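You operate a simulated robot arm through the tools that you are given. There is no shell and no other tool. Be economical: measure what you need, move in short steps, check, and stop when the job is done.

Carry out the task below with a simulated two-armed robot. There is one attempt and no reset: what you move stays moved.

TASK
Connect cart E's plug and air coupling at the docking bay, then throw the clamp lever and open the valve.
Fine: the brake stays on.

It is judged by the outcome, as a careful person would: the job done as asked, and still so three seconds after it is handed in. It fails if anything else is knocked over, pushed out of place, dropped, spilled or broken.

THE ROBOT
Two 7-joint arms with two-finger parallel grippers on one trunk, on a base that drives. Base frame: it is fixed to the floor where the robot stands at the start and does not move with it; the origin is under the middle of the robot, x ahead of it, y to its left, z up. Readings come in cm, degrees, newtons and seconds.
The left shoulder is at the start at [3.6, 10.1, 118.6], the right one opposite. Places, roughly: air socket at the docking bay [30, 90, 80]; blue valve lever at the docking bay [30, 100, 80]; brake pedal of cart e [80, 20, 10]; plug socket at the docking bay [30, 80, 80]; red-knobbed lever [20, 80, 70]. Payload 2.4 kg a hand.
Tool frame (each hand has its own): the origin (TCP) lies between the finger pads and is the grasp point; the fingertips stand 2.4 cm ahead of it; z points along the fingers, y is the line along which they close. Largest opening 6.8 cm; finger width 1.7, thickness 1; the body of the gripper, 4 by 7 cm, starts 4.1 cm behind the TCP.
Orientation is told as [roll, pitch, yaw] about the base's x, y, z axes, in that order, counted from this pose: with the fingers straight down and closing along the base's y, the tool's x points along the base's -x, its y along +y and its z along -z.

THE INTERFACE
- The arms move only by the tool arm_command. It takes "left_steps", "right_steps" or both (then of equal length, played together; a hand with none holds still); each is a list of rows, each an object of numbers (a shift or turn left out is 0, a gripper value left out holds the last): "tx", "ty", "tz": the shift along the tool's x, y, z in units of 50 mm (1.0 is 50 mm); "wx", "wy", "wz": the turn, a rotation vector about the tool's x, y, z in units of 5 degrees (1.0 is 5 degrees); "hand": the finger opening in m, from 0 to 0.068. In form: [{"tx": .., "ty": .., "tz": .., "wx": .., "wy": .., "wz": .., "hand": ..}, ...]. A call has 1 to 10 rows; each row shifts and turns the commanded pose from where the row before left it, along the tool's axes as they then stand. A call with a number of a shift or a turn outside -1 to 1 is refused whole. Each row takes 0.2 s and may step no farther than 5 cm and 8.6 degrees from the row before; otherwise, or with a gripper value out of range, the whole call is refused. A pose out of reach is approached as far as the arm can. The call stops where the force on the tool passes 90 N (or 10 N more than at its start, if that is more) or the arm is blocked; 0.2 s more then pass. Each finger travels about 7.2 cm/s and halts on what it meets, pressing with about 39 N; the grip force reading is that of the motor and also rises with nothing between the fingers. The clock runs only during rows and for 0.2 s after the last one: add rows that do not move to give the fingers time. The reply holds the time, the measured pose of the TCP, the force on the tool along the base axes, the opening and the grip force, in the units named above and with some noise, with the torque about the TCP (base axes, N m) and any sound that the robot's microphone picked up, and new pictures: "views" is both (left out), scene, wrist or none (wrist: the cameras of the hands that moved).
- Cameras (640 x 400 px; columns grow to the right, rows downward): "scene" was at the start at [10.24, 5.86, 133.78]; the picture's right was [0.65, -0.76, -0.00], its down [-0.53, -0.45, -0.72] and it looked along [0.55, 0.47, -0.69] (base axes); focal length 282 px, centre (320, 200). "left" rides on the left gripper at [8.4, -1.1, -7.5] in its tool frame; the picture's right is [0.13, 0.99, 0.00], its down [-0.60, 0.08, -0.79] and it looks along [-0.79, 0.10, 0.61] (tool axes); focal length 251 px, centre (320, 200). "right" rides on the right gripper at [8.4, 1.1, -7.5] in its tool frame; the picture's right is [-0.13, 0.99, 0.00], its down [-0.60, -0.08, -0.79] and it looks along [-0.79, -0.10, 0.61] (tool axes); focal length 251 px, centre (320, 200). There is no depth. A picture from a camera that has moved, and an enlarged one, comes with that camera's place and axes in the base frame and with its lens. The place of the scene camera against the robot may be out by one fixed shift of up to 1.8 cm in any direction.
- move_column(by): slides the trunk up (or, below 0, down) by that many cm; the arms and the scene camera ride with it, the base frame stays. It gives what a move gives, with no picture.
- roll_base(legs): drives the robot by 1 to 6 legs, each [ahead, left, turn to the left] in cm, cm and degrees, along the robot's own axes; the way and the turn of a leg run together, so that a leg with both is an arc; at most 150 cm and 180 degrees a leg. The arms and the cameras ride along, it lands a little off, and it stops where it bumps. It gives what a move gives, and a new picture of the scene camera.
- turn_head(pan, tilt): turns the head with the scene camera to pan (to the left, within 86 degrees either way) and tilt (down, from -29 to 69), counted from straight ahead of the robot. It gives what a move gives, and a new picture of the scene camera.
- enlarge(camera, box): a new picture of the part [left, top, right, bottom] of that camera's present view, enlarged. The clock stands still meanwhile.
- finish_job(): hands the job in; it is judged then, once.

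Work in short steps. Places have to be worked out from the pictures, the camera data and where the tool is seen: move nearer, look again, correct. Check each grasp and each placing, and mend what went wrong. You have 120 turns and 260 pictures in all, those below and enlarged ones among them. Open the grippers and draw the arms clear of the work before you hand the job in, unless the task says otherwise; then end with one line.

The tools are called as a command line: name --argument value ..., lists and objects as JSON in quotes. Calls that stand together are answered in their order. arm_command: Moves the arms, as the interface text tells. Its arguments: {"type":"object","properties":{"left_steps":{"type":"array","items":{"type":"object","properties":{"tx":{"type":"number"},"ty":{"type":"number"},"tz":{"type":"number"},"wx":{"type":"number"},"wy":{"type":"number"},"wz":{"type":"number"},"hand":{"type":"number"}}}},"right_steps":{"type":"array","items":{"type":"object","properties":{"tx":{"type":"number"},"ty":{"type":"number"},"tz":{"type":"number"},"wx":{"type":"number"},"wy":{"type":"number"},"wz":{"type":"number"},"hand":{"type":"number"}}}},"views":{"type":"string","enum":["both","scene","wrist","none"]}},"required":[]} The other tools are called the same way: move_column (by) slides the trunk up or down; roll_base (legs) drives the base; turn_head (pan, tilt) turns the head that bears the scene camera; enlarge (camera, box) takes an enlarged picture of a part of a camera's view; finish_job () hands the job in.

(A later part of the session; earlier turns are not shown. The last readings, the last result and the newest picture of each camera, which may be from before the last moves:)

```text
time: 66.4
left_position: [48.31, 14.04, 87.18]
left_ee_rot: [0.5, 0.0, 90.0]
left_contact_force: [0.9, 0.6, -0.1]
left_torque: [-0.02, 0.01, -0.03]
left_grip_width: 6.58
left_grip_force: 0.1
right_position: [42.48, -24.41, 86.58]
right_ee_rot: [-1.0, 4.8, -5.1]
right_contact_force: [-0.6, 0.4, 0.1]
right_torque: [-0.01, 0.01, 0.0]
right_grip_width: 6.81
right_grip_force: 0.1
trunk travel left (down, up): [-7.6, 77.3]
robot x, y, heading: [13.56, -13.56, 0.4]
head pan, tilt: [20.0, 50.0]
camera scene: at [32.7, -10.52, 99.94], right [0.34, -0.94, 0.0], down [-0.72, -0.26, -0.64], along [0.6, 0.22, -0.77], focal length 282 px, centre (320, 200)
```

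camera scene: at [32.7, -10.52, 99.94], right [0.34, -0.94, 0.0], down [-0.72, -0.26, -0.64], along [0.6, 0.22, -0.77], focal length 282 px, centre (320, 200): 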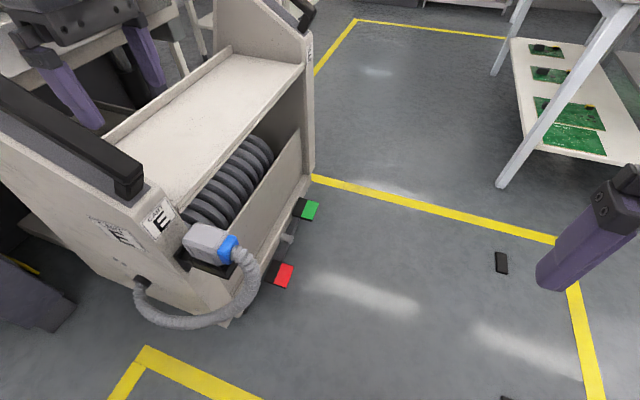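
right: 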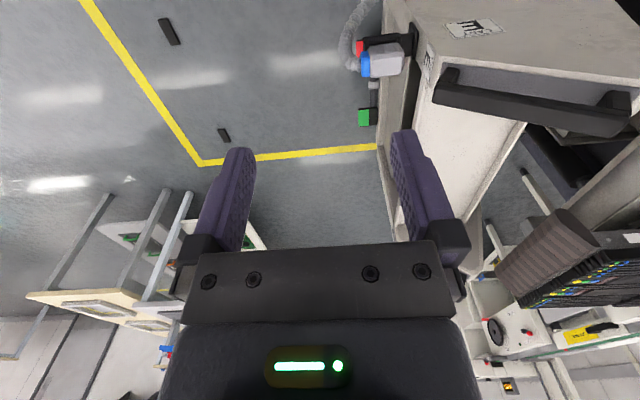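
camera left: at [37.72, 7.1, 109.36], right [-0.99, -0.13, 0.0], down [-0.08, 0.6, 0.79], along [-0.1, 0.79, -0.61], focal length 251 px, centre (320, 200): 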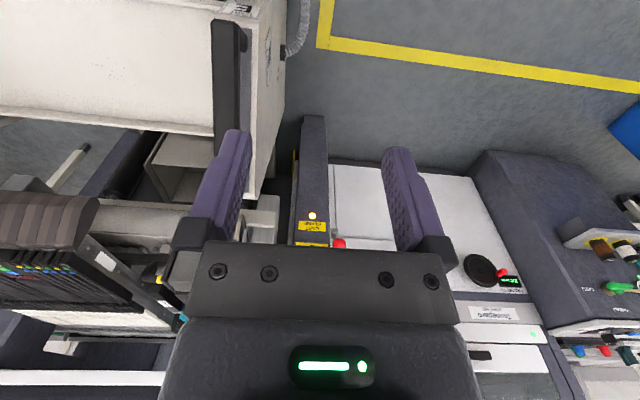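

move_column --by -7

arm_command --left_steps '[{"tz": 0.8, "wx": 0.1}, {"tz": 0.8}, {}]'

enlarge --camera "scene" --box '[140, 130, 300, 250]'

```text
time: 67.5
left_position: [48.28, 14.05, 80.13]
left_ee_rot: [0.5, 0.1, 90.1]
left_contact_force: [0.6, 0.5, 0.1]
left_torque: [-0.03, 0.03, 0.02]
left_grip_width: 6.6
left_grip_force: 0.1
right_position: [42.56, -24.44, 79.6]
right_ee_rot: [-1.1, 4.7, -5.1]
right_contact_force: [-0.1, 0.7, -0.6]
right_torque: [0.0, 0.01, 0.03]
right_grip_width: 6.8
right_grip_force: 0.0
trunk travel left (down, up): [-0.6, 84.3]
robot x, y, heading: [13.53, -13.99, -0.0]
head pan, tilt: [20.0, 50.0]
```

```text
time: 68.3
left_position: [48.29, 14.05, 72.11]
left_ee_rot: [0.0, 0.1, 90.1]
left_contact_force: [0.3, 1.0, 0.1]
left_torque: [-0.06, 0.0, -0.03]
left_grip_width: 6.61
left_grip_force: 0.1
right_position: [42.57, -24.68, 79.62]
right_ee_rot: [-1.1, 4.8, -5.2]
right_contact_force: [0.5, -0.4, 1.0]
right_torque: [-0.02, 0.01, 0.04]
right_grip_width: 6.79
right_grip_force: 0.0
trunk travel left (down, up): [-0.6, 84.3]
robot x, y, heading: [13.79, -13.82, 0.4]
head pan, tilt: [20.0, 50.0]
camera scene: at [35.29, -10.51, 92.6], right [0.34, -0.94, 0.0], down [-0.72, -0.26, -0.64], along [0.6, 0.22, -0.77], focal length 282 px, centre (320, 200)
camera left: at [49.43, 5.61, 79.72], right [-0.99, -0.13, 0.0], down [-0.08, 0.6, 0.79], along [-0.1, 0.79, -0.61], focal length 251 px, centre (320, 200)
```

scene: 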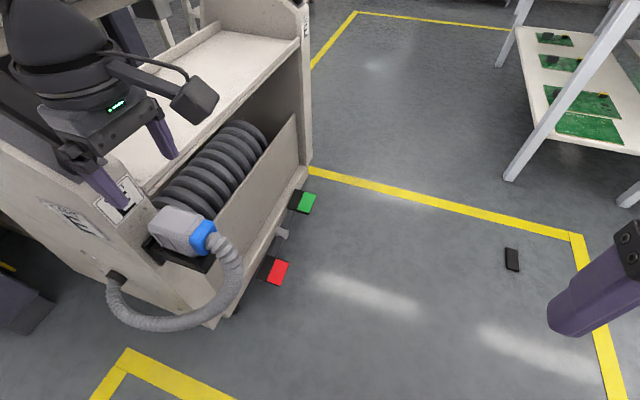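
left: 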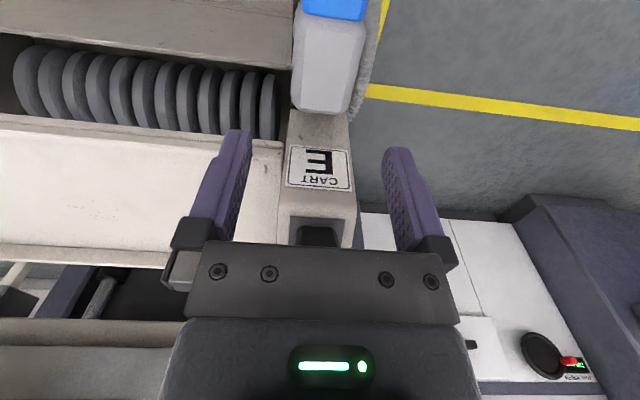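

```text
3.33 times, centred on (220, 190) of scene
camera zoom: at [35.29, -10.51, 92.6], right [0.34, -0.94, 0.0], down [-0.72, -0.26, -0.64], along [0.6, 0.22, -0.77], focal length 941 px, centre (653, 233)
```

zoom: 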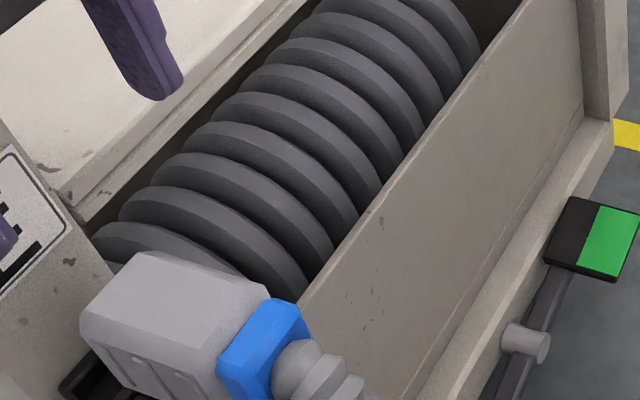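

Plug grey body spans about x 45–50, y 11–15.5, top 62. I'll centre at (47.6, 13.3), descend to just above and check.

arm_command --left_steps '[{"ty": 0.138, "tx": 0.15, "hand": 0.068}, {"tz": 0.8}, {"tz": 0.65}, {}]'

enlarge --camera "scene" --box '[100, 170, 260, 290]'

```text
time: 69.3
left_position: [47.38, 13.19, 64.71]
left_ee_rot: [0.0, 0.1, 90.0]
left_contact_force: [0.2, 0.0, 0.3]
left_torque: [0.02, 0.0, 0.01]
left_grip_width: 6.81
left_grip_force: 0.2
right_position: [42.56, -24.6, 79.68]
right_ee_rot: [-1.1, 4.8, -5.2]
right_contact_force: [-0.5, -0.7, 0.3]
right_torque: [0.01, 0.01, -0.03]
right_grip_width: 6.79
right_grip_force: 0.0
trunk travel left (down, up): [-0.6, 84.3]
robot x, y, heading: [13.45, -13.77, -0.1]
head pan, tilt: [20.0, 50.0]
camera scene: at [35.29, -10.51, 92.6], right [0.34, -0.94, 0.0], down [-0.72, -0.26, -0.64], along [0.6, 0.22, -0.77], focal length 282 px, centre (320, 200)
camera left: at [48.64, 4.7, 72.33], right [-0.99, -0.13, 0.0], down [-0.08, 0.6, 0.79], along [-0.1, 0.79, -0.61], focal length 251 px, centre (320, 200)
```

scene: 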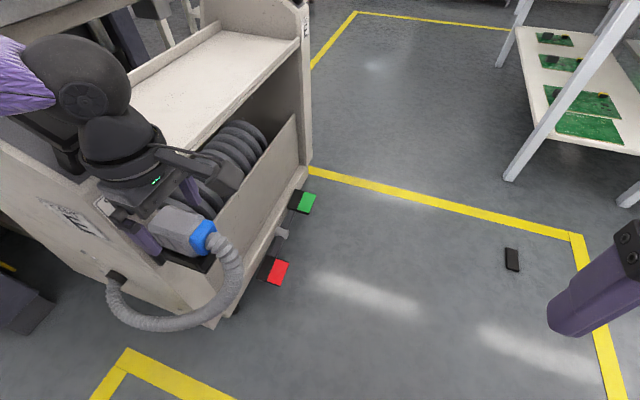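
left: 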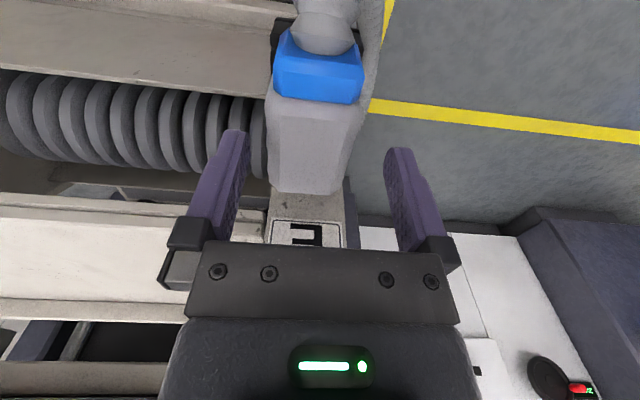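

```text
3.33 times, centred on (180, 230) of scene
camera zoom: at [35.29, -10.51, 92.6], right [0.34, -0.94, 0.0], down [-0.72, -0.26, -0.64], along [0.6, 0.22, -0.77], focal length 941 px, centre (787, 100)
```

zoom: 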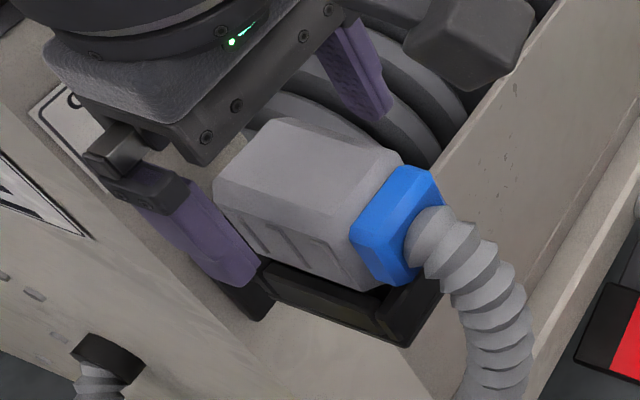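

The fingers bracket the plug well. Descending to grip height and closing.

arm_command --left_steps '[{"ty": -0.03, "tz": 0.4}, {"tz": 0.38}, {}, {"hand": 0.03}, {}, {}, {}]'

enlarge --camera "scene" --box '[100, 170, 260, 290]'

```text
time: 70.9
left_position: [47.67, 13.39, 60.81]
left_ee_rot: [0.0, 0.1, 90.1]
left_contact_force: [2.4, -0.7, 0.0]
left_torque: [-0.01, -0.08, -0.01]
left_grip_width: 4.39
left_grip_force: 38.7
right_position: [42.61, -24.54, 79.66]
right_ee_rot: [-1.2, 4.8, -5.2]
right_contact_force: [-0.1, -1.3, -0.4]
right_torque: [0.0, 0.0, -0.01]
right_grip_width: 6.82
right_grip_force: 0.2
trunk travel left (down, up): [-0.6, 84.3]
robot x, y, heading: [13.65, -13.79, 0.3]
head pan, tilt: [20.0, 50.0]
camera scene: at [35.31, -10.5, 92.59], right [0.34, -0.94, 0.0], down [-0.72, -0.26, -0.64], along [0.6, 0.22, -0.77], focal length 282 px, centre (320, 200)
camera left: at [48.81, 4.87, 68.45], right [-0.99, -0.13, 0.0], down [-0.08, 0.6, 0.79], along [-0.1, 0.79, -0.61], focal length 251 px, centre (320, 200)
```

scene: 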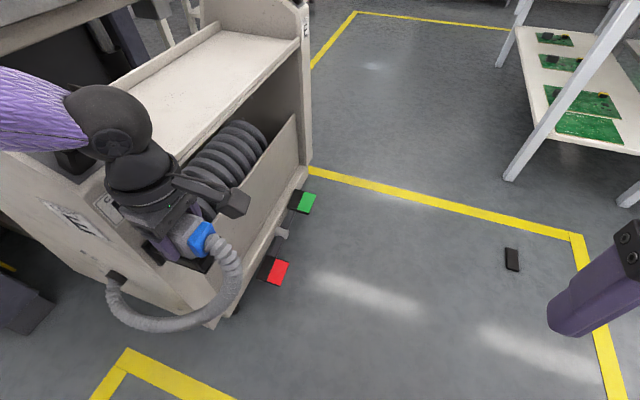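
left: 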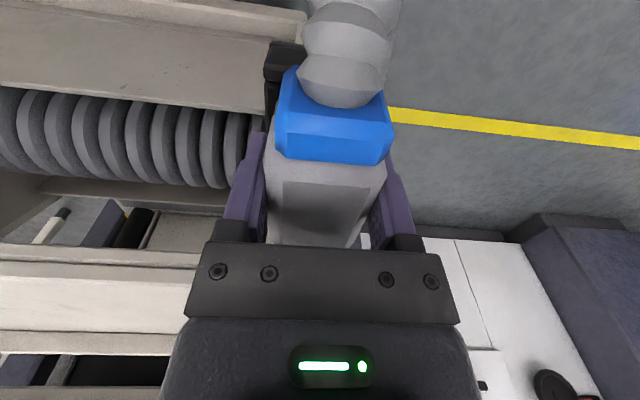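

```text
3.33 times, centred on (180, 230) of scene
camera zoom: at [35.31, -10.5, 92.59], right [0.34, -0.94, 0.0], down [-0.72, -0.26, -0.64], along [0.6, 0.22, -0.77], focal length 941 px, centre (787, 100)
```

zoom: 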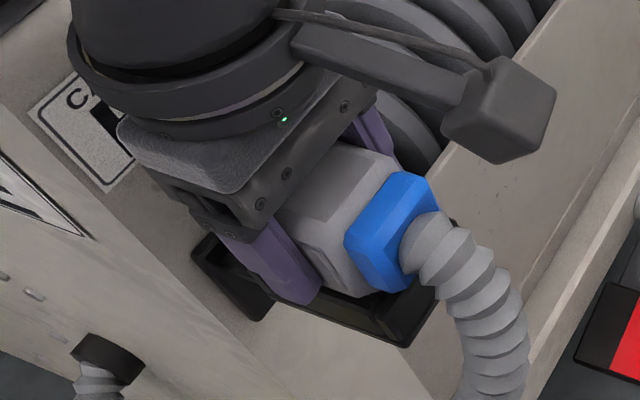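

Firm grip (4.39 cm). Lifting straight up.

arm_command --left_steps '[{"tz": -0.3}, {"tz": -0.4}, {"tz": -0.5}, {"tz": -0.6}, {}]'

enlarge --camera "scene" --box '[100, 150, 260, 270]'

```text
time: 72.1
left_position: [47.64, 13.29, 70.12]
left_ee_rot: [0.0, 0.1, 90.1]
left_contact_force: [0.2, 0.6, -2.3]
left_torque: [0.0, 0.03, 0.01]
left_grip_width: 4.36
left_grip_force: 39.2
right_position: [42.62, -24.6, 79.75]
right_ee_rot: [-1.1, 4.8, -5.1]
right_contact_force: [-0.7, 0.1, -0.2]
right_torque: [0.0, -0.02, 0.01]
right_grip_width: 6.8
right_grip_force: 0.0
trunk travel left (down, up): [-0.6, 84.3]
robot x, y, heading: [13.22, -13.54, 0.2]
head pan, tilt: [20.0, 50.0]
camera scene: at [35.3, -10.5, 92.6], right [0.34, -0.94, 0.0], down [-0.72, -0.26, -0.64], along [0.6, 0.22, -0.77], focal length 282 px, centre (320, 200)
camera left: at [48.76, 4.77, 77.66], right [-0.99, -0.13, 0.0], down [-0.08, 0.6, 0.79], along [-0.1, 0.79, -0.61], focal length 251 px, centre (320, 200)
```

scene: 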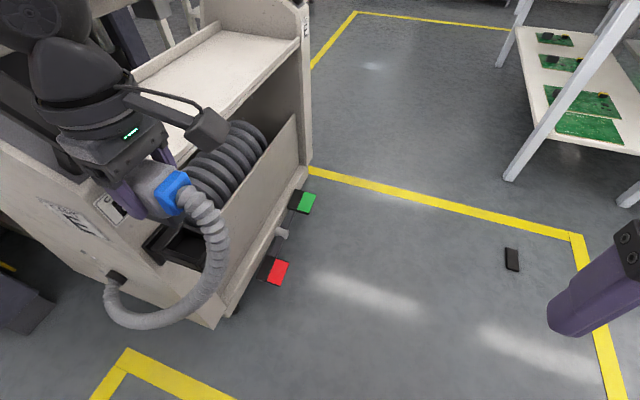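
left: 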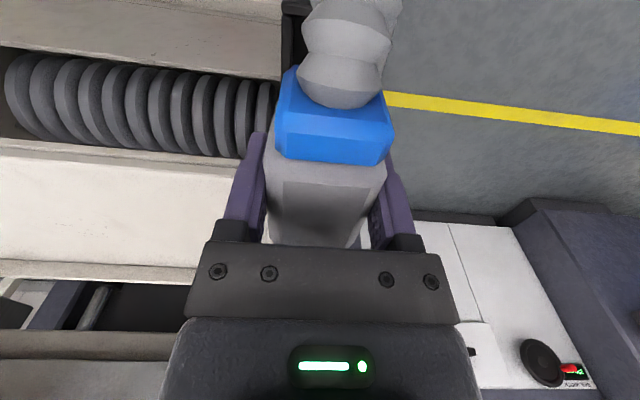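

```text
3.33 times, centred on (180, 210) of scene
camera zoom: at [35.3, -10.5, 92.6], right [0.34, -0.94, 0.0], down [-0.72, -0.26, -0.64], along [0.6, 0.22, -0.77], focal length 941 px, centre (787, 167)
```

zoom: 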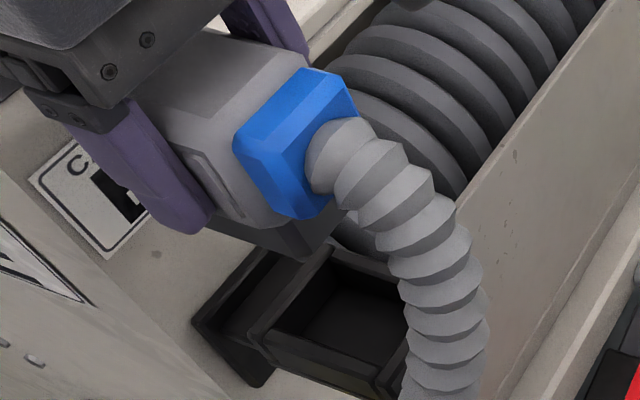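

Plug is free, with its black nose visible underneath. Raising the trunk.

move_column --by 27

turn_head --pan 30 --tilt 50

```text
time: 74.8
left_position: [47.68, 13.34, 96.92]
left_ee_rot: [-0.1, 0.1, 90.1]
left_contact_force: [-0.2, -0.1, -3.0]
left_torque: [0.01, -0.01, -0.01]
left_grip_width: 4.37
left_grip_force: 39.4
right_position: [42.54, -24.72, 106.63]
right_ee_rot: [-1.1, 4.8, -5.2]
right_contact_force: [0.3, -0.1, 0.7]
right_torque: [0.0, -0.02, -0.01]
right_grip_width: 6.79
right_grip_force: 0.0
trunk travel left (down, up): [-27.6, 57.3]
robot x, y, heading: [13.51, -13.84, 0.1]
head pan, tilt: [20.0, 50.0]
```

```text
time: 75.5
left_position: [47.67, 13.28, 96.97]
left_ee_rot: [0.0, 0.1, 90.1]
left_contact_force: [0.3, 0.2, -2.1]
left_torque: [-0.04, 0.01, -0.03]
left_grip_width: 4.38
left_grip_force: 39.5
right_position: [42.56, -24.53, 106.7]
right_ee_rot: [-1.1, 4.8, -5.2]
right_contact_force: [-0.2, 0.4, 0.2]
right_torque: [0.03, 0.0, -0.03]
right_grip_width: 6.82
right_grip_force: 0.1
trunk travel left (down, up): [-27.6, 57.3]
robot x, y, heading: [13.16, -13.69, 0.1]
head pan, tilt: [30.0, 50.0]
camera scene: at [26.45, -9.31, 120.44], right [0.5, -0.86, 0.0], down [-0.66, -0.38, -0.64], along [0.56, 0.32, -0.77], focal length 282 px, centre (320, 200)
```

scene: 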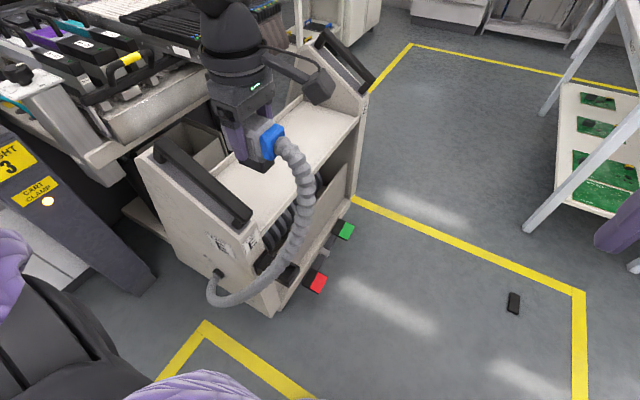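

arm_command --left_steps '[{"ty": 0.8}, {"ty": 0.8}, {"ty": 0.9}, {"wz": 1}, {"wz": 1}, {"wz": 1}, {"wz": 1}, {"wz": 1}, {"wz": 1}, {"wz": 1}]' --views "none"

arm_command --left_steps '[{"wz": 1}, {"wz": 1}, {"wz": 1}, {"wz": 1}, {"wz": 1}, {"wz": 1}, {"wz": 1}, {"wz": 1}, {"wz": 1}, {"wz": 1}]' --views "none"

roll_base --legs '[[-14, 0, 0], [0, 30, 0]]'

```text
time: 77.7
left_position: [35.2, 13.22, 97.03]
left_ee_rot: [-0.1, -0.1, 55.2]
left_contact_force: [-0.1, -0.9, -2.5]
left_torque: [-0.03, 0.01, -0.02]
left_grip_width: 4.4
left_grip_force: 38.9
right_position: [42.6, -24.61, 106.72]
right_ee_rot: [-1.0, 4.8, -5.2]
right_contact_force: [0.7, 0.4, 0.1]
right_torque: [-0.03, 0.01, -0.05]
right_grip_width: 6.82
right_grip_force: 0.0
trunk travel left (down, up): [-27.6, 57.3]
robot x, y, heading: [13.92, -13.35, 0.2]
head pan, tilt: [30.0, 50.0]
```

```text
time: 79.9
left_position: [35.18, 13.26, 96.99]
left_ee_rot: [0.0, 0.0, 5.0]
left_contact_force: [0.5, 0.4, -2.7]
left_torque: [-0.01, 0.04, -0.02]
left_grip_width: 4.38
left_grip_force: 39.0
right_position: [42.5, -24.49, 106.74]
right_ee_rot: [-1.1, 4.7, -5.2]
right_contact_force: [-0.6, -0.2, 0.4]
right_torque: [0.02, -0.05, 0.02]
right_grip_width: 6.8
right_grip_force: 0.2
trunk travel left (down, up): [-27.6, 57.3]
robot x, y, heading: [13.75, -14.0, 0.3]
head pan, tilt: [30.0, 50.0]
```

```text
time: 82.9
left_position: [21.12, 43.97, 97.01]
left_ee_rot: [0.0, 0.1, 5.2]
left_contact_force: [-0.2, 0.8, -2.3]
left_torque: [0.02, -0.02, -0.04]
left_grip_width: 4.38
left_grip_force: 38.9
right_position: [28.32, 6.07, 106.69]
right_ee_rot: [-1.1, 4.8, -5.3]
right_contact_force: [1.0, -0.7, 0.8]
right_torque: [-0.03, 0.0, 0.03]
right_grip_width: 6.78
right_grip_force: 0.1
trunk travel left (down, up): [-27.6, 57.3]
robot x, y, heading: [-0.59, 16.86, -0.1]
head pan, tilt: [30.0, 50.0]
camera scene: at [12.25, 21.37, 120.44], right [0.5, -0.87, 0.0], down [-0.66, -0.38, -0.64], along [0.56, 0.32, -0.77], focal length 282 px, centre (320, 200)
```

scene: 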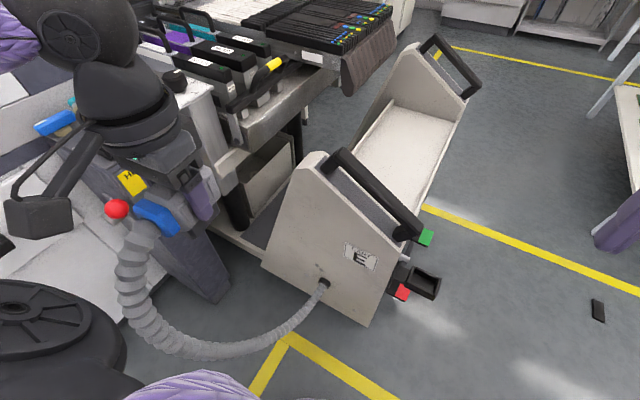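

Hose has enough slack. Continuing left.

roll_base --legs '[[0, 33, 0]]'

turn_head --pan 50 --tilt 50

```text
time: 85.1
left_position: [21.14, 76.94, 96.89]
left_ee_rot: [0.0, 0.0, 4.9]
left_contact_force: [-0.2, 0.1, -2.9]
left_torque: [-0.02, 0.01, 0.01]
left_grip_width: 4.41
left_grip_force: 38.6
right_position: [28.3, 38.97, 106.58]
right_ee_rot: [-1.1, 4.7, -5.3]
right_contact_force: [1.1, -1.0, -0.4]
right_torque: [0.02, 0.04, 0.0]
right_grip_width: 6.8
right_grip_force: 0.0
trunk travel left (down, up): [-27.6, 57.3]
robot x, y, heading: [-0.62, 50.11, 0.2]
head pan, tilt: [30.0, 50.0]
camera scene: at [12.24, 54.3, 120.44], right [0.5, -0.87, 0.0], down [-0.66, -0.38, -0.64], along [0.56, 0.32, -0.77], focal length 282 px, centre (320, 200)
```

scene: 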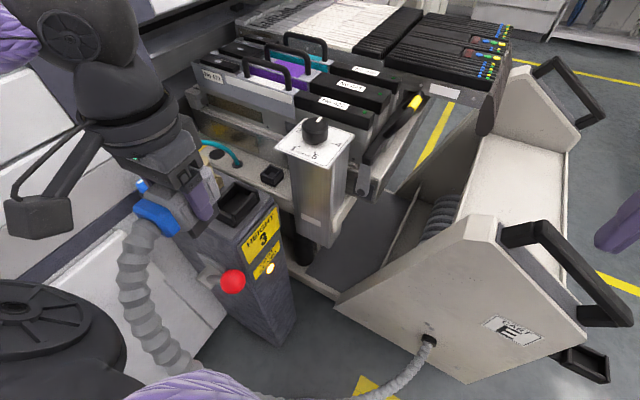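

```text
time: 86.0
left_position: [21.19, 76.8, 97.04]
left_ee_rot: [0.0, 0.0, 4.9]
left_contact_force: [0.5, 0.5, -3.0]
left_torque: [0.0, -0.03, 0.01]
left_grip_width: 4.41
left_grip_force: 38.8
right_position: [28.3, 39.0, 106.67]
right_ee_rot: [-1.0, 4.9, -5.3]
right_contact_force: [-0.6, 0.7, 0.7]
right_torque: [-0.01, -0.02, 0.03]
right_grip_width: 6.82
right_grip_force: 0.0
trunk travel left (down, up): [-27.6, 57.3]
robot x, y, heading: [-0.43, 50.04, 0.1]
head pan, tilt: [50.0, 50.0]
camera scene: at [10.53, 56.32, 120.44], right [0.77, -0.64, 0.0], down [-0.49, -0.59, -0.64], along [0.41, 0.49, -0.77], focal length 282 px, centre (320, 200)
```

scene: 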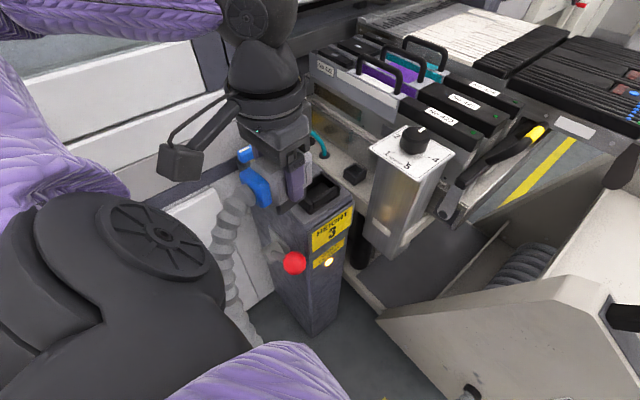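

arm_command --left_steps '[{"wz": 1}, {"tx": -0.9}, {"tx": -0.5}, {"ty": 0.6}, {}]' --views "wrist"

enlarge --camera "scene" --box '[220, 90, 380, 210]'

```text
time: 87.2
left_position: [27.99, 79.78, 97.08]
left_ee_rot: [0.0, 0.0, -0.2]
left_contact_force: [0.3, 0.3, -3.1]
left_torque: [0.0, 0.02, 0.04]
left_grip_width: 4.37
left_grip_force: 39.1
right_position: [28.39, 38.97, 106.64]
right_ee_rot: [-1.2, 4.8, -5.4]
right_contact_force: [0.4, 0.1, 0.2]
right_torque: [-0.01, 0.0, 0.0]
right_grip_width: 6.77
right_grip_force: 0.1
trunk travel left (down, up): [-27.6, 57.3]
robot x, y, heading: [-0.89, 49.95, 0.0]
head pan, tilt: [50.0, 50.0]
camera left: at [19.61, 78.62, 104.63], right [-0.13, 0.99, 0.0], down [0.6, 0.08, 0.79], along [0.79, 0.1, -0.61], focal length 251 px, centre (320, 200)
```

left: 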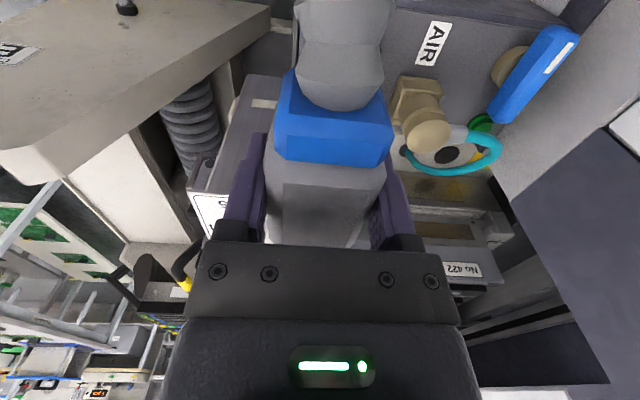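

```text
3.33 times, centred on (300, 150) of scene
camera zoom: at [10.52, 56.34, 120.44], right [0.77, -0.64, 0.0], down [-0.49, -0.59, -0.64], along [0.41, 0.49, -0.77], focal length 941 px, centre (387, 367)
```

zoom: 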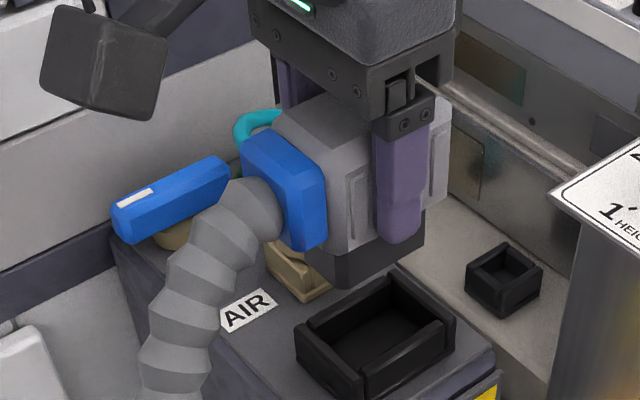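

enlarge --camera "scene" --box '[275, 125, 345, 195]'

```text
5.71 times, centred on (310, 160) of scene
camera zoom: at [10.52, 56.34, 120.44], right [0.77, -0.64, 0.0], down [-0.49, -0.59, -0.64], along [0.41, 0.49, -0.77], focal length 1614 px, centre (377, 429)
```

zoom: 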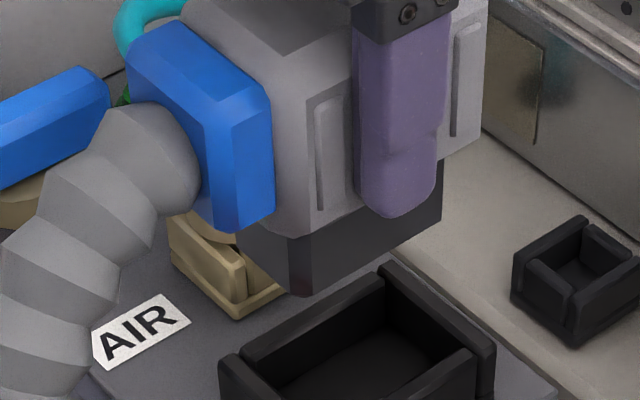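

The nose centre lies about 0.35 cm to −x of the TCP, and the tip about 4.4 cm below it. Aiming the TCP at (31.5, 81.55), lowering to z≈90.

arm_command --left_steps '[{"tx": -0.7, "ty": 0.355}, {"tz": 0.8}, {"tz": 0.5}, {}]' --views "none"

enlarge --camera "scene" --box '[280, 140, 360, 210]'

enlarge --camera "left" --box '[220, 0, 480, 160]'

```text
time: 88.2
left_position: [31.53, 81.55, 90.43]
left_ee_rot: [0.0, 0.0, 0.0]
left_contact_force: [-0.3, -0.3, -2.4]
left_torque: [0.01, -0.03, 0.01]
left_grip_width: 4.35
left_grip_force: 38.9
right_position: [28.27, 38.98, 106.71]
right_ee_rot: [-1.1, 4.8, -5.5]
right_contact_force: [-0.2, 0.3, -0.3]
right_torque: [-0.05, -0.01, 0.0]
right_grip_width: 6.81
right_grip_force: 0.0
trunk travel left (down, up): [-27.6, 57.3]
robot x, y, heading: [-0.59, 49.93, -0.0]
head pan, tilt: [50.0, 50.0]
```

```text
5.71 times, centred on (320, 175) of scene
camera zoom: at [10.54, 56.33, 120.44], right [0.77, -0.64, 0.0], down [-0.49, -0.59, -0.64], along [0.41, 0.49, -0.77], focal length 1614 px, centre (320, 343)
```

zoom: 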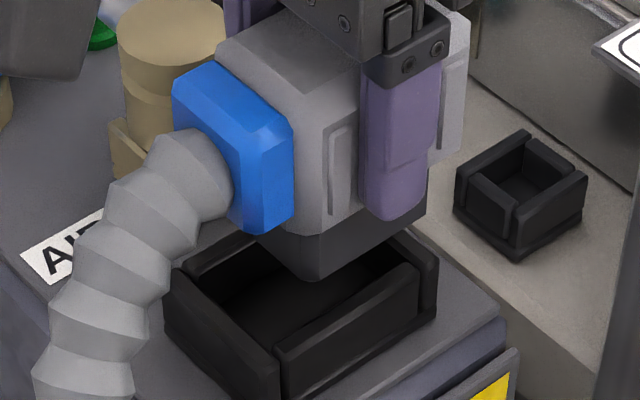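

```text
2.46 times, centred on (350, 80) of left
camera zoom: at [23.14, 80.37, 98.07], right [-0.13, 0.99, 0.0], down [0.6, 0.08, 0.79], along [0.79, 0.1, -0.61], focal length 619 px, centre (246, 495)
```

zoom: 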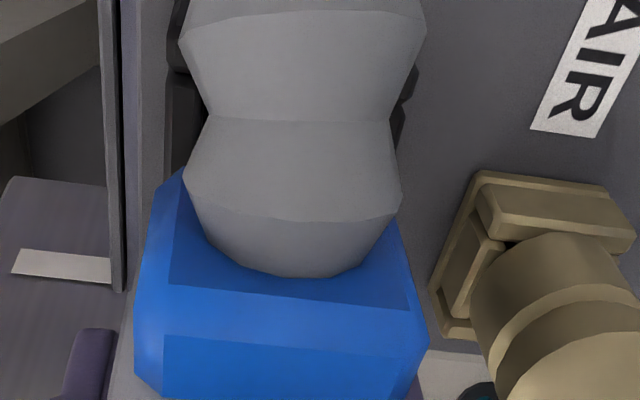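

arm_command --left_steps '[{"tx": 0.06, "ty": 0.06}, {"tz": 0.32}, {}]' --views "none"

enlarge --camera "scene" --box '[284, 155, 348, 205]'

```text
time: 89.0
left_position: [31.18, 81.83, 89.18]
left_ee_rot: [0.0, -0.4, 0.0]
left_contact_force: [-0.8, 5.4, 26.6]
left_torque: [0.15, -0.69, 0.06]
left_grip_width: 4.38
left_grip_force: 39.2
right_position: [28.09, 38.87, 106.73]
right_ee_rot: [-1.2, 4.7, -5.3]
right_contact_force: [0.0, 0.6, -0.7]
right_torque: [-0.02, -0.01, 0.0]
right_grip_width: 6.81
right_grip_force: 0.1
trunk travel left (down, up): [-27.6, 57.3]
robot x, y, heading: [-0.26, 50.2, 0.1]
head pan, tilt: [50.0, 50.0]
```

```text
8.00 times, centred on (316, 180) of scene
camera zoom: at [10.37, 56.26, 120.5], right [0.77, -0.64, 0.0], down [-0.49, -0.59, -0.64], along [0.41, 0.49, -0.77], focal length 2259 px, centre (352, 360)
```

zoom: 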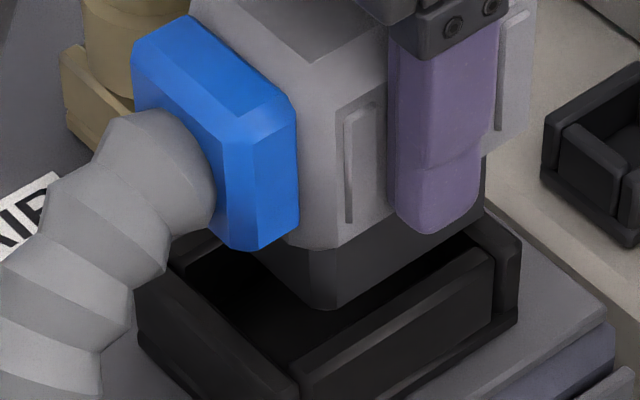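

Contact on the +x wall (torque says contact 2.7 cm ahead). Re-evaluating with the true rim height, the plug is about 1.0 cm too far +x and 0.7 too far +y. Raising, shifting, and looking.

arm_command --left_steps '[{"tz": -0.16}, {"tx": 0.19, "ty": -0.12}, {}]' --views "none"

enlarge --camera "scene" --box '[284, 155, 348, 205]'

```text
time: 89.8
left_position: [30.34, 81.28, 89.71]
left_ee_rot: [0.0, 0.1, -0.1]
left_contact_force: [-0.5, 0.0, -2.6]
left_torque: [0.0, 0.04, 0.01]
left_grip_width: 4.37
left_grip_force: 39.0
right_position: [28.38, 38.86, 106.65]
right_ee_rot: [-1.1, 4.8, -5.4]
right_contact_force: [0.7, 0.7, -0.2]
right_torque: [0.01, 0.0, -0.03]
right_grip_width: 6.81
right_grip_force: 0.1
trunk travel left (down, up): [-27.6, 57.3]
robot x, y, heading: [-0.25, 49.98, -0.2]
head pan, tilt: [50.0, 50.0]
```

```text
8.00 times, centred on (316, 180) of scene
camera zoom: at [10.53, 56.32, 120.44], right [0.77, -0.64, 0.0], down [-0.49, -0.59, -0.64], along [0.41, 0.49, -0.77], focal length 2259 px, centre (352, 360)
```

zoom: 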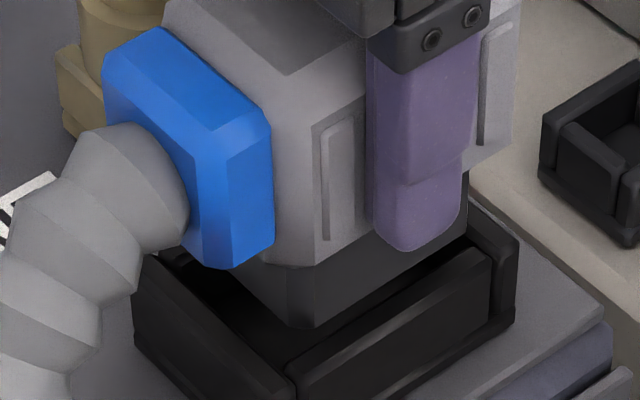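

Now the nose outline falls within the opening (gaps about 0.6/0.35 in x). I'll nudge (−0.1, −0.1) and lower with light force.

arm_command --left_steps '[{"tx": 0.025, "ty": -0.02}, {"tz": 0.1}, {"tz": 0.06}, {}]' --views "none"

enlarge --camera "scene" --box '[284, 155, 348, 205]'

```text
time: 90.8
left_position: [30.18, 81.11, 89.06]
left_ee_rot: [0.1, -0.3, -0.1]
left_contact_force: [3.4, 3.4, 29.2]
left_torque: [-0.17, 0.49, -0.03]
left_grip_width: 4.36
left_grip_force: 39.4
right_position: [28.3, 38.79, 106.72]
right_ee_rot: [-1.1, 4.8, -5.3]
right_contact_force: [-0.5, -0.8, -0.4]
right_torque: [0.0, -0.02, 0.01]
right_grip_width: 6.79
right_grip_force: 0.0
trunk travel left (down, up): [-27.6, 57.3]
robot x, y, heading: [-0.74, 49.78, -0.1]
head pan, tilt: [50.0, 50.0]
```

```text
8.00 times, centred on (316, 180) of scene
camera zoom: at [10.41, 56.23, 120.49], right [0.77, -0.64, 0.0], down [-0.49, -0.59, -0.64], along [0.41, 0.49, -0.77], focal length 2259 px, centre (352, 360)
```

zoom: 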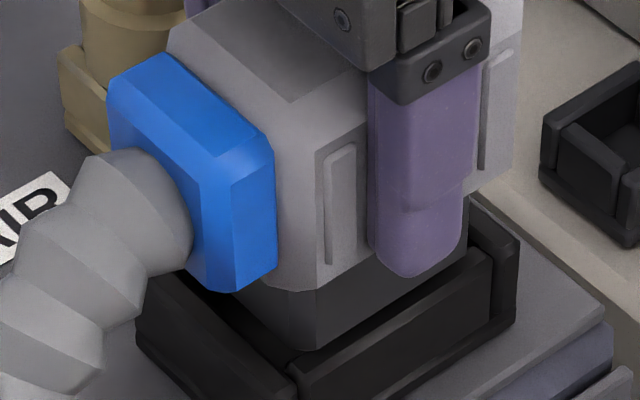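

Now it touches at the −x/−y corner, so the answer lies between. Easing load and sliding +x/+y compliantly.

arm_command --left_steps '[{"tz": -0.03, "tx": -0.03, "ty": 0.03}, {}]' --views "none"

arm_command --left_steps '[{"tx": -0.03, "ty": 0.02}, {}]' --views "none"

arm_command --left_steps '[{"tx": -0.03, "ty": 0.02}, {}]' --views "none"

```text
time: 91.3
left_position: [30.2, 81.21, 89.08]
left_ee_rot: [0.0, 0.0, -0.1]
left_contact_force: [-2.0, -3.2, 9.3]
left_torque: [-0.36, -0.21, -0.12]
left_grip_width: 4.39
left_grip_force: 39.3
right_position: [28.23, 38.82, 106.64]
right_ee_rot: [-1.1, 4.8, -5.4]
right_contact_force: [0.6, 1.1, 0.0]
right_torque: [0.01, -0.04, 0.01]
right_grip_width: 6.8
right_grip_force: 0.1
trunk travel left (down, up): [-27.6, 57.3]
robot x, y, heading: [-0.49, 49.9, 0.1]
head pan, tilt: [50.0, 50.0]
```

```text
time: 92.0
left_position: [30.48, 81.32, 89.02]
left_ee_rot: [0.0, 0.0, 0.0]
left_contact_force: [-2.0, -0.9, 3.6]
left_torque: [-0.2, -0.09, -0.07]
left_grip_width: 4.39
left_grip_force: 39.4
right_position: [28.25, 38.87, 106.57]
right_ee_rot: [-1.1, 4.8, -5.3]
right_contact_force: [-0.2, -0.1, 0.5]
right_torque: [0.0, -0.01, 0.03]
right_grip_width: 6.8
right_grip_force: 0.1
trunk travel left (down, up): [-27.6, 57.3]
robot x, y, heading: [-0.73, 49.47, 0.2]
head pan, tilt: [50.0, 50.0]
```

```text
time: 92.5
left_position: [30.61, 81.56, 89.11]
left_ee_rot: [0.0, 0.0, 0.0]
left_contact_force: [-1.3, -1.6, 1.3]
left_torque: [-0.06, 0.01, -0.02]
left_grip_width: 4.38
left_grip_force: 38.8
right_position: [28.32, 38.79, 106.69]
right_ee_rot: [-1.1, 4.8, -5.2]
right_contact_force: [-0.2, -0.6, 0.1]
right_torque: [0.02, 0.02, 0.0]
right_grip_width: 6.79
right_grip_force: 0.1
trunk travel left (down, up): [-27.6, 57.3]
robot x, y, heading: [-0.93, 49.75, -0.3]
head pan, tilt: [50.0, 50.0]
```

arm_command --left_steps '[{"tz": 0.06}, {}]' --views "none"

enlarge --camera "scene" --box '[284, 155, 348, 205]'

```text
time: 93.2
left_position: [30.69, 81.55, 88.89]
left_ee_rot: [0.0, -0.3, 0.0]
left_contact_force: [-2.7, 4.0, 30.2]
left_torque: [0.12, -0.33, 0.08]
left_grip_width: 4.28
left_grip_force: 39.2
right_position: [28.15, 38.99, 106.74]
right_ee_rot: [-1.1, 4.7, -5.3]
right_contact_force: [1.4, 0.0, 0.5]
right_torque: [0.0, 0.0, -0.01]
right_grip_width: 6.77
right_grip_force: 0.0
trunk travel left (down, up): [-27.6, 57.3]
robot x, y, heading: [-0.92, 49.92, 0.1]
head pan, tilt: [50.0, 50.0]
```

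```text
8.00 times, centred on (316, 180) of scene
camera zoom: at [10.33, 56.24, 120.49], right [0.77, -0.64, 0.0], down [-0.49, -0.59, -0.64], along [0.41, 0.49, -0.77], focal length 2259 px, centre (352, 360)
```

zoom: 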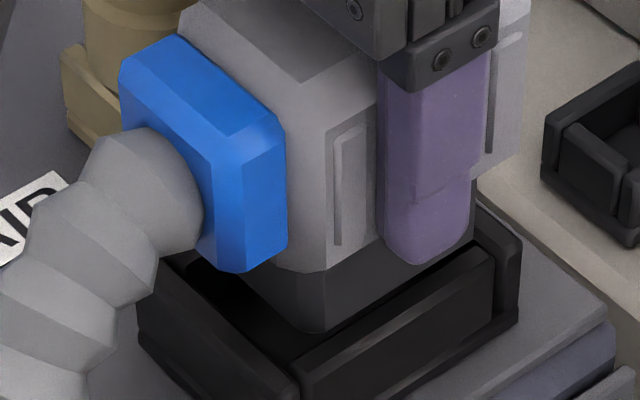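

arm_command --left_steps '[{"tz": -0.05, "tx": 0.03}, {}]' --views "none"

arm_command --left_steps '[{"tx": 0.02, "ty": -0.03}, {"tz": 0.03}, {}]' --views "none"

arm_command --left_steps '[{"ty": -0.03}, {}]' --views "none"

arm_command --left_steps '[{"ty": -0.03}, {}]' --views "none"

```text
time: 93.8
left_position: [30.51, 81.51, 88.77]
left_ee_rot: [-0.1, 0.1, -0.1]
left_contact_force: [-0.1, 0.0, -2.6]
left_torque: [-0.01, 0.03, -0.02]
left_grip_width: 4.39
left_grip_force: 39.2
right_position: [28.33, 38.96, 106.66]
right_ee_rot: [-1.1, 4.8, -5.4]
right_contact_force: [0.3, 0.5, -0.3]
right_torque: [-0.02, -0.02, -0.02]
right_grip_width: 6.79
right_grip_force: 0.0
trunk travel left (down, up): [-27.6, 57.3]
robot x, y, heading: [-0.66, 50.0, -0.3]
head pan, tilt: [50.0, 50.0]
```

```text
time: 94.5
left_position: [30.52, 81.43, 88.99]
left_ee_rot: [0.0, 0.1, 0.0]
left_contact_force: [0.4, 1.2, 3.2]
left_torque: [-0.03, -0.17, 0.0]
left_grip_width: 4.37
left_grip_force: 38.8
right_position: [28.24, 38.98, 106.64]
right_ee_rot: [-1.2, 4.9, -5.3]
right_contact_force: [-0.1, -0.6, 0.7]
right_torque: [0.01, -0.02, 0.02]
right_grip_width: 6.81
right_grip_force: 0.1
trunk travel left (down, up): [-27.6, 57.3]
robot x, y, heading: [-0.55, 49.6, -0.0]
head pan, tilt: [50.0, 50.0]
```

```text
time: 95.2
left_position: [30.46, 81.28, 88.91]
left_ee_rot: [0.0, 0.0, 0.0]
left_contact_force: [0.5, 2.8, 5.4]
left_torque: [0.06, -0.23, 0.07]
left_grip_width: 4.37
left_grip_force: 39.2
right_position: [28.25, 38.99, 106.67]
right_ee_rot: [-1.2, 4.8, -5.3]
right_contact_force: [0.2, -0.3, 0.0]
right_torque: [-0.04, 0.0, 0.02]
right_grip_width: 6.81
right_grip_force: 0.1
trunk travel left (down, up): [-27.6, 57.3]
robot x, y, heading: [-0.66, 49.93, 0.1]
head pan, tilt: [50.0, 50.0]
```

```text
time: 95.8
left_position: [30.54, 81.0, 88.9]
left_ee_rot: [0.0, 0.1, 0.1]
left_contact_force: [0.3, 3.1, 6.4]
left_torque: [0.06, -0.25, 0.09]
left_grip_width: 4.38
left_grip_force: 38.8
right_position: [28.26, 39.0, 106.75]
right_ee_rot: [-1.2, 4.9, -5.4]
right_contact_force: [1.0, -0.5, -0.9]
right_torque: [0.0, -0.01, -0.02]
right_grip_width: 6.79
right_grip_force: 0.1
trunk travel left (down, up): [-27.6, 57.3]
robot x, y, heading: [-0.9, 49.88, 0.1]
head pan, tilt: [50.0, 50.0]
```

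At (30.51, 81.51, 88.77) the plug was free and lower than the contact height, so that was the opening. Returning there and pressing.

arm_command --left_steps '[{"tz": -0.08}, {"tx": -0.02, "ty": 0.09}, {"tz": 0.08}, {"tz": 0.04}, {}]' --views "none"

```text
time: 97.0
left_position: [30.55, 81.5, 88.87]
left_ee_rot: [0.2, -0.3, 0.0]
left_contact_force: [0.8, 6.1, 30.9]
left_torque: [-0.16, 0.27, 0.02]
left_grip_width: 4.36
left_grip_force: 39.2
right_position: [28.19, 38.8, 106.66]
right_ee_rot: [-1.1, 4.7, -5.4]
right_contact_force: [0.5, -0.4, 1.0]
right_torque: [0.01, -0.02, 0.0]
right_grip_width: 6.79
right_grip_force: 0.2
trunk travel left (down, up): [-27.6, 57.3]
robot x, y, heading: [-0.59, 50.11, -0.1]
head pan, tilt: [50.0, 50.0]
```

arm_command --left_steps '[{"tz": -0.03, "ty": 0.03}, {}]' --views "none"

arm_command --left_steps '[{"ty": 0.03}, {}]' --views "none"

```text
time: 97.5
left_position: [30.65, 81.47, 88.91]
left_ee_rot: [0.0, 0.0, -0.1]
left_contact_force: [1.5, -4.9, 14.2]
left_torque: [-0.55, -0.57, -0.12]
left_grip_width: 4.39
left_grip_force: 38.7
right_position: [28.23, 38.79, 106.7]
right_ee_rot: [-1.1, 4.7, -5.4]
right_contact_force: [-0.5, -0.2, -0.2]
right_torque: [0.03, 0.0, 0.01]
right_grip_width: 6.8
right_grip_force: 0.1
trunk travel left (down, up): [-27.6, 57.3]
robot x, y, heading: [-0.26, 50.15, -0.0]
head pan, tilt: [50.0, 50.0]
```

```text
time: 98.2
left_position: [30.57, 82.0, 88.74]
left_ee_rot: [0.0, 0.3, -0.1]
left_contact_force: [0.4, 0.4, -2.9]
left_torque: [-0.01, 0.01, 0.02]
left_grip_width: 4.38
left_grip_force: 38.9
right_position: [28.34, 39.0, 106.56]
right_ee_rot: [-1.3, 4.8, -5.3]
right_contact_force: [0.0, 0.0, 0.3]
right_torque: [0.01, 0.02, 0.0]
right_grip_width: 6.81
right_grip_force: 0.0
trunk travel left (down, up): [-27.6, 57.3]
robot x, y, heading: [-0.73, 49.85, -0.0]
head pan, tilt: [50.0, 50.0]
```

Free again at (30.57, 82.0) and lower. Pressing down here.

arm_command --left_steps '[{"tz": 0.08}, {}]' --views "none"

enlarge --camera "scene" --box '[284, 155, 348, 205]'

```text
time: 98.8
left_position: [30.56, 81.78, 88.4]
left_ee_rot: [0.0, 0.0, 0.0]
left_contact_force: [0.1, 0.0, -3.6]
left_torque: [-0.02, 0.03, 0.01]
left_grip_width: 4.44
left_grip_force: 39.3
right_position: [28.32, 38.95, 106.68]
right_ee_rot: [-1.1, 4.7, -5.3]
right_contact_force: [-0.3, -0.8, -0.6]
right_torque: [-0.01, 0.0, -0.03]
right_grip_width: 6.79
right_grip_force: 0.0
trunk travel left (down, up): [-27.6, 57.3]
robot x, y, heading: [-0.71, 50.08, 0.0]
head pan, tilt: [50.0, 50.0]
```

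```text
8.00 times, centred on (316, 180) of scene
camera zoom: at [10.53, 56.34, 120.44], right [0.77, -0.64, 0.0], down [-0.49, -0.59, -0.64], along [0.41, 0.49, -0.77], focal length 2259 px, centre (352, 360)
```

zoom: 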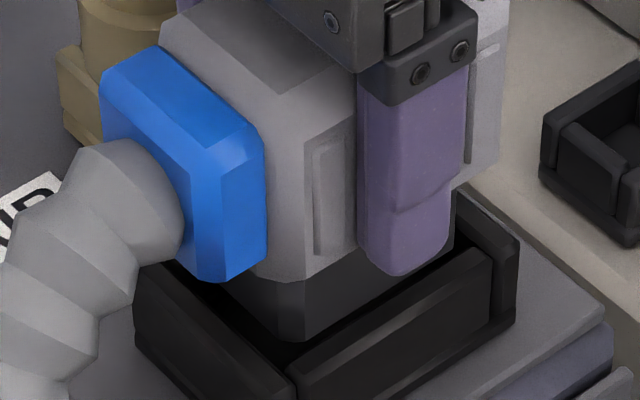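

It's in. Continuing down to seat it.

arm_command --left_steps '[{"tz": 0.1}, {"tz": 0.1}, {}]' --views "none"

arm_command --left_steps '[{"tz": 0.1}, {}]' --views "none"

arm_command --left_steps '[{"tz": 0.08}, {}]' --views "none"

enlarge --camera "scene" --box '[284, 155, 348, 205]'

```text
time: 99.5
left_position: [30.58, 81.91, 87.29]
left_ee_rot: [0.0, -0.1, 0.0]
left_contact_force: [-0.1, 0.6, -2.3]
left_torque: [-0.02, 0.01, 0.02]
left_grip_width: 4.33
left_grip_force: 38.7
right_position: [28.36, 38.96, 106.57]
right_ee_rot: [-1.1, 4.8, -5.4]
right_contact_force: [-0.1, 0.4, 0.2]
right_torque: [0.01, 0.0, 0.02]
right_grip_width: 6.81
right_grip_force: 0.1
trunk travel left (down, up): [-27.6, 57.3]
robot x, y, heading: [-0.77, 49.39, 0.0]
head pan, tilt: [50.0, 50.0]
```

```text
time: 100.2
left_position: [30.61, 81.93, 86.87]
left_ee_rot: [-0.1, 0.1, 0.0]
left_contact_force: [-0.5, 0.1, -10.9]
left_torque: [0.03, 0.07, 0.01]
left_grip_width: 4.37
left_grip_force: 39.1
right_position: [28.31, 38.97, 106.55]
right_ee_rot: [-1.2, 4.8, -5.4]
right_contact_force: [-0.2, 0.6, -0.3]
right_torque: [-0.01, 0.0, 0.02]
right_grip_width: 6.82
right_grip_force: 0.1
trunk travel left (down, up): [-27.6, 57.3]
robot x, y, heading: [-0.52, 49.83, 0.3]
head pan, tilt: [50.0, 50.0]
```

```text
time: 100.8
left_position: [30.59, 81.84, 86.63]
left_ee_rot: [0.0, -0.3, -0.1]
left_contact_force: [0.7, 2.5, 13.9]
left_torque: [0.11, -0.1, 0.0]
left_grip_width: 4.39
left_grip_force: 38.6
right_position: [28.29, 38.89, 106.74]
right_ee_rot: [-1.2, 4.8, -5.3]
right_contact_force: [-0.5, -0.6, 0.7]
right_torque: [-0.04, -0.01, 0.01]
right_grip_width: 6.8
right_grip_force: 0.2
trunk travel left (down, up): [-27.6, 57.3]
robot x, y, heading: [-0.8, 50.15, -0.0]
head pan, tilt: [50.0, 50.0]
```

```text
8.00 times, centred on (316, 180) of scene
camera zoom: at [10.45, 56.27, 120.48], right [0.77, -0.64, 0.0], down [-0.49, -0.59, -0.64], along [0.41, 0.49, -0.77], focal length 2259 px, centre (352, 360)
```

zoom: 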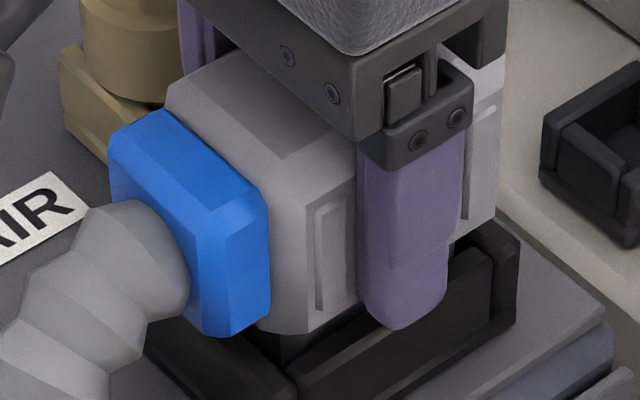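

It snapped in (pull then stop). One firmer press, then release and withdraw up.

arm_command --left_steps '[{"tz": 0.05}, {"tz": -0.08}, {"hand": 0.06}, {}, {"tz": -0.5}, {"tz": -0.8}, {"tz": -0.8}, {}]'

enlarge --camera "scene" --box '[220, 110, 360, 210]'

```text
time: 102.5
left_position: [30.2, 82.08, 97.03]
left_ee_rot: [-0.1, 0.1, 0.0]
left_contact_force: [-0.7, 0.0, -0.5]
left_torque: [-0.01, -0.02, -0.03]
left_grip_width: 6.0
left_grip_force: 0.1
right_position: [28.33, 38.97, 106.72]
right_ee_rot: [-1.2, 4.8, -5.4]
right_contact_force: [0.2, 0.2, -0.3]
right_torque: [0.0, 0.01, -0.02]
right_grip_width: 6.81
right_grip_force: 0.1
trunk travel left (down, up): [-27.6, 57.3]
robot x, y, heading: [-0.3, 49.87, 0.1]
head pan, tilt: [50.0, 50.0]
camera scene: at [10.51, 56.31, 120.44], right [0.77, -0.64, 0.0], down [-0.49, -0.59, -0.64], along [0.41, 0.49, -0.77], focal length 282 px, centre (320, 200)
camera left: at [21.92, 80.94, 104.68], right [-0.13, 0.99, 0.0], down [0.6, 0.08, 0.79], along [0.79, 0.1, -0.61], focal length 251 px, centre (320, 200)
```

scene: 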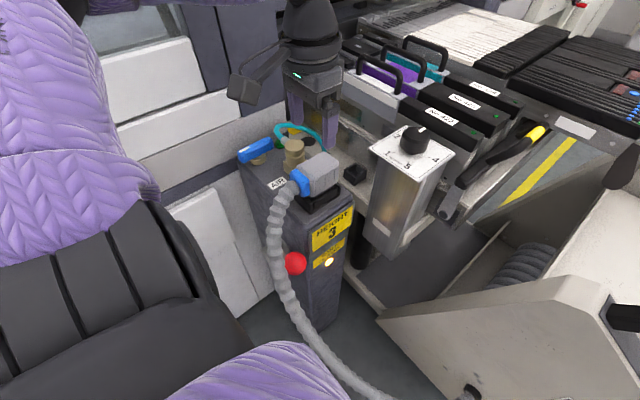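
left: 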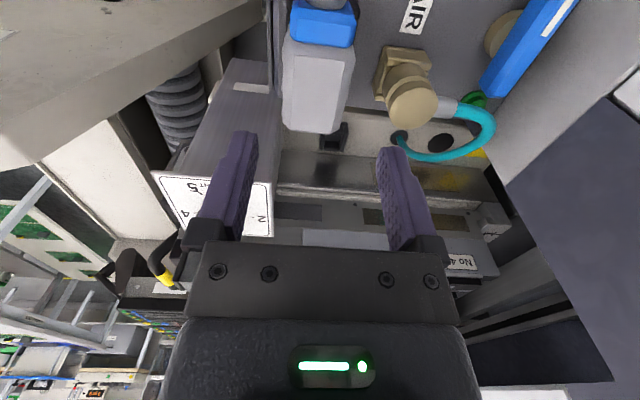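

```text
4.00 times, centred on (290, 160) of scene
camera zoom: at [10.51, 56.31, 120.44], right [0.77, -0.64, 0.0], down [-0.49, -0.59, -0.64], along [0.41, 0.49, -0.77], focal length 1130 px, centre (440, 360)
```

zoom: 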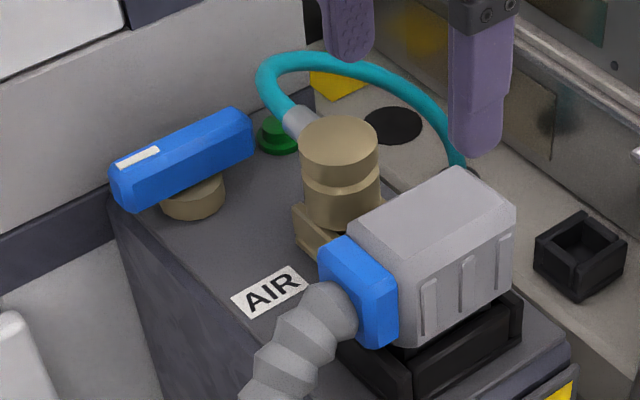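

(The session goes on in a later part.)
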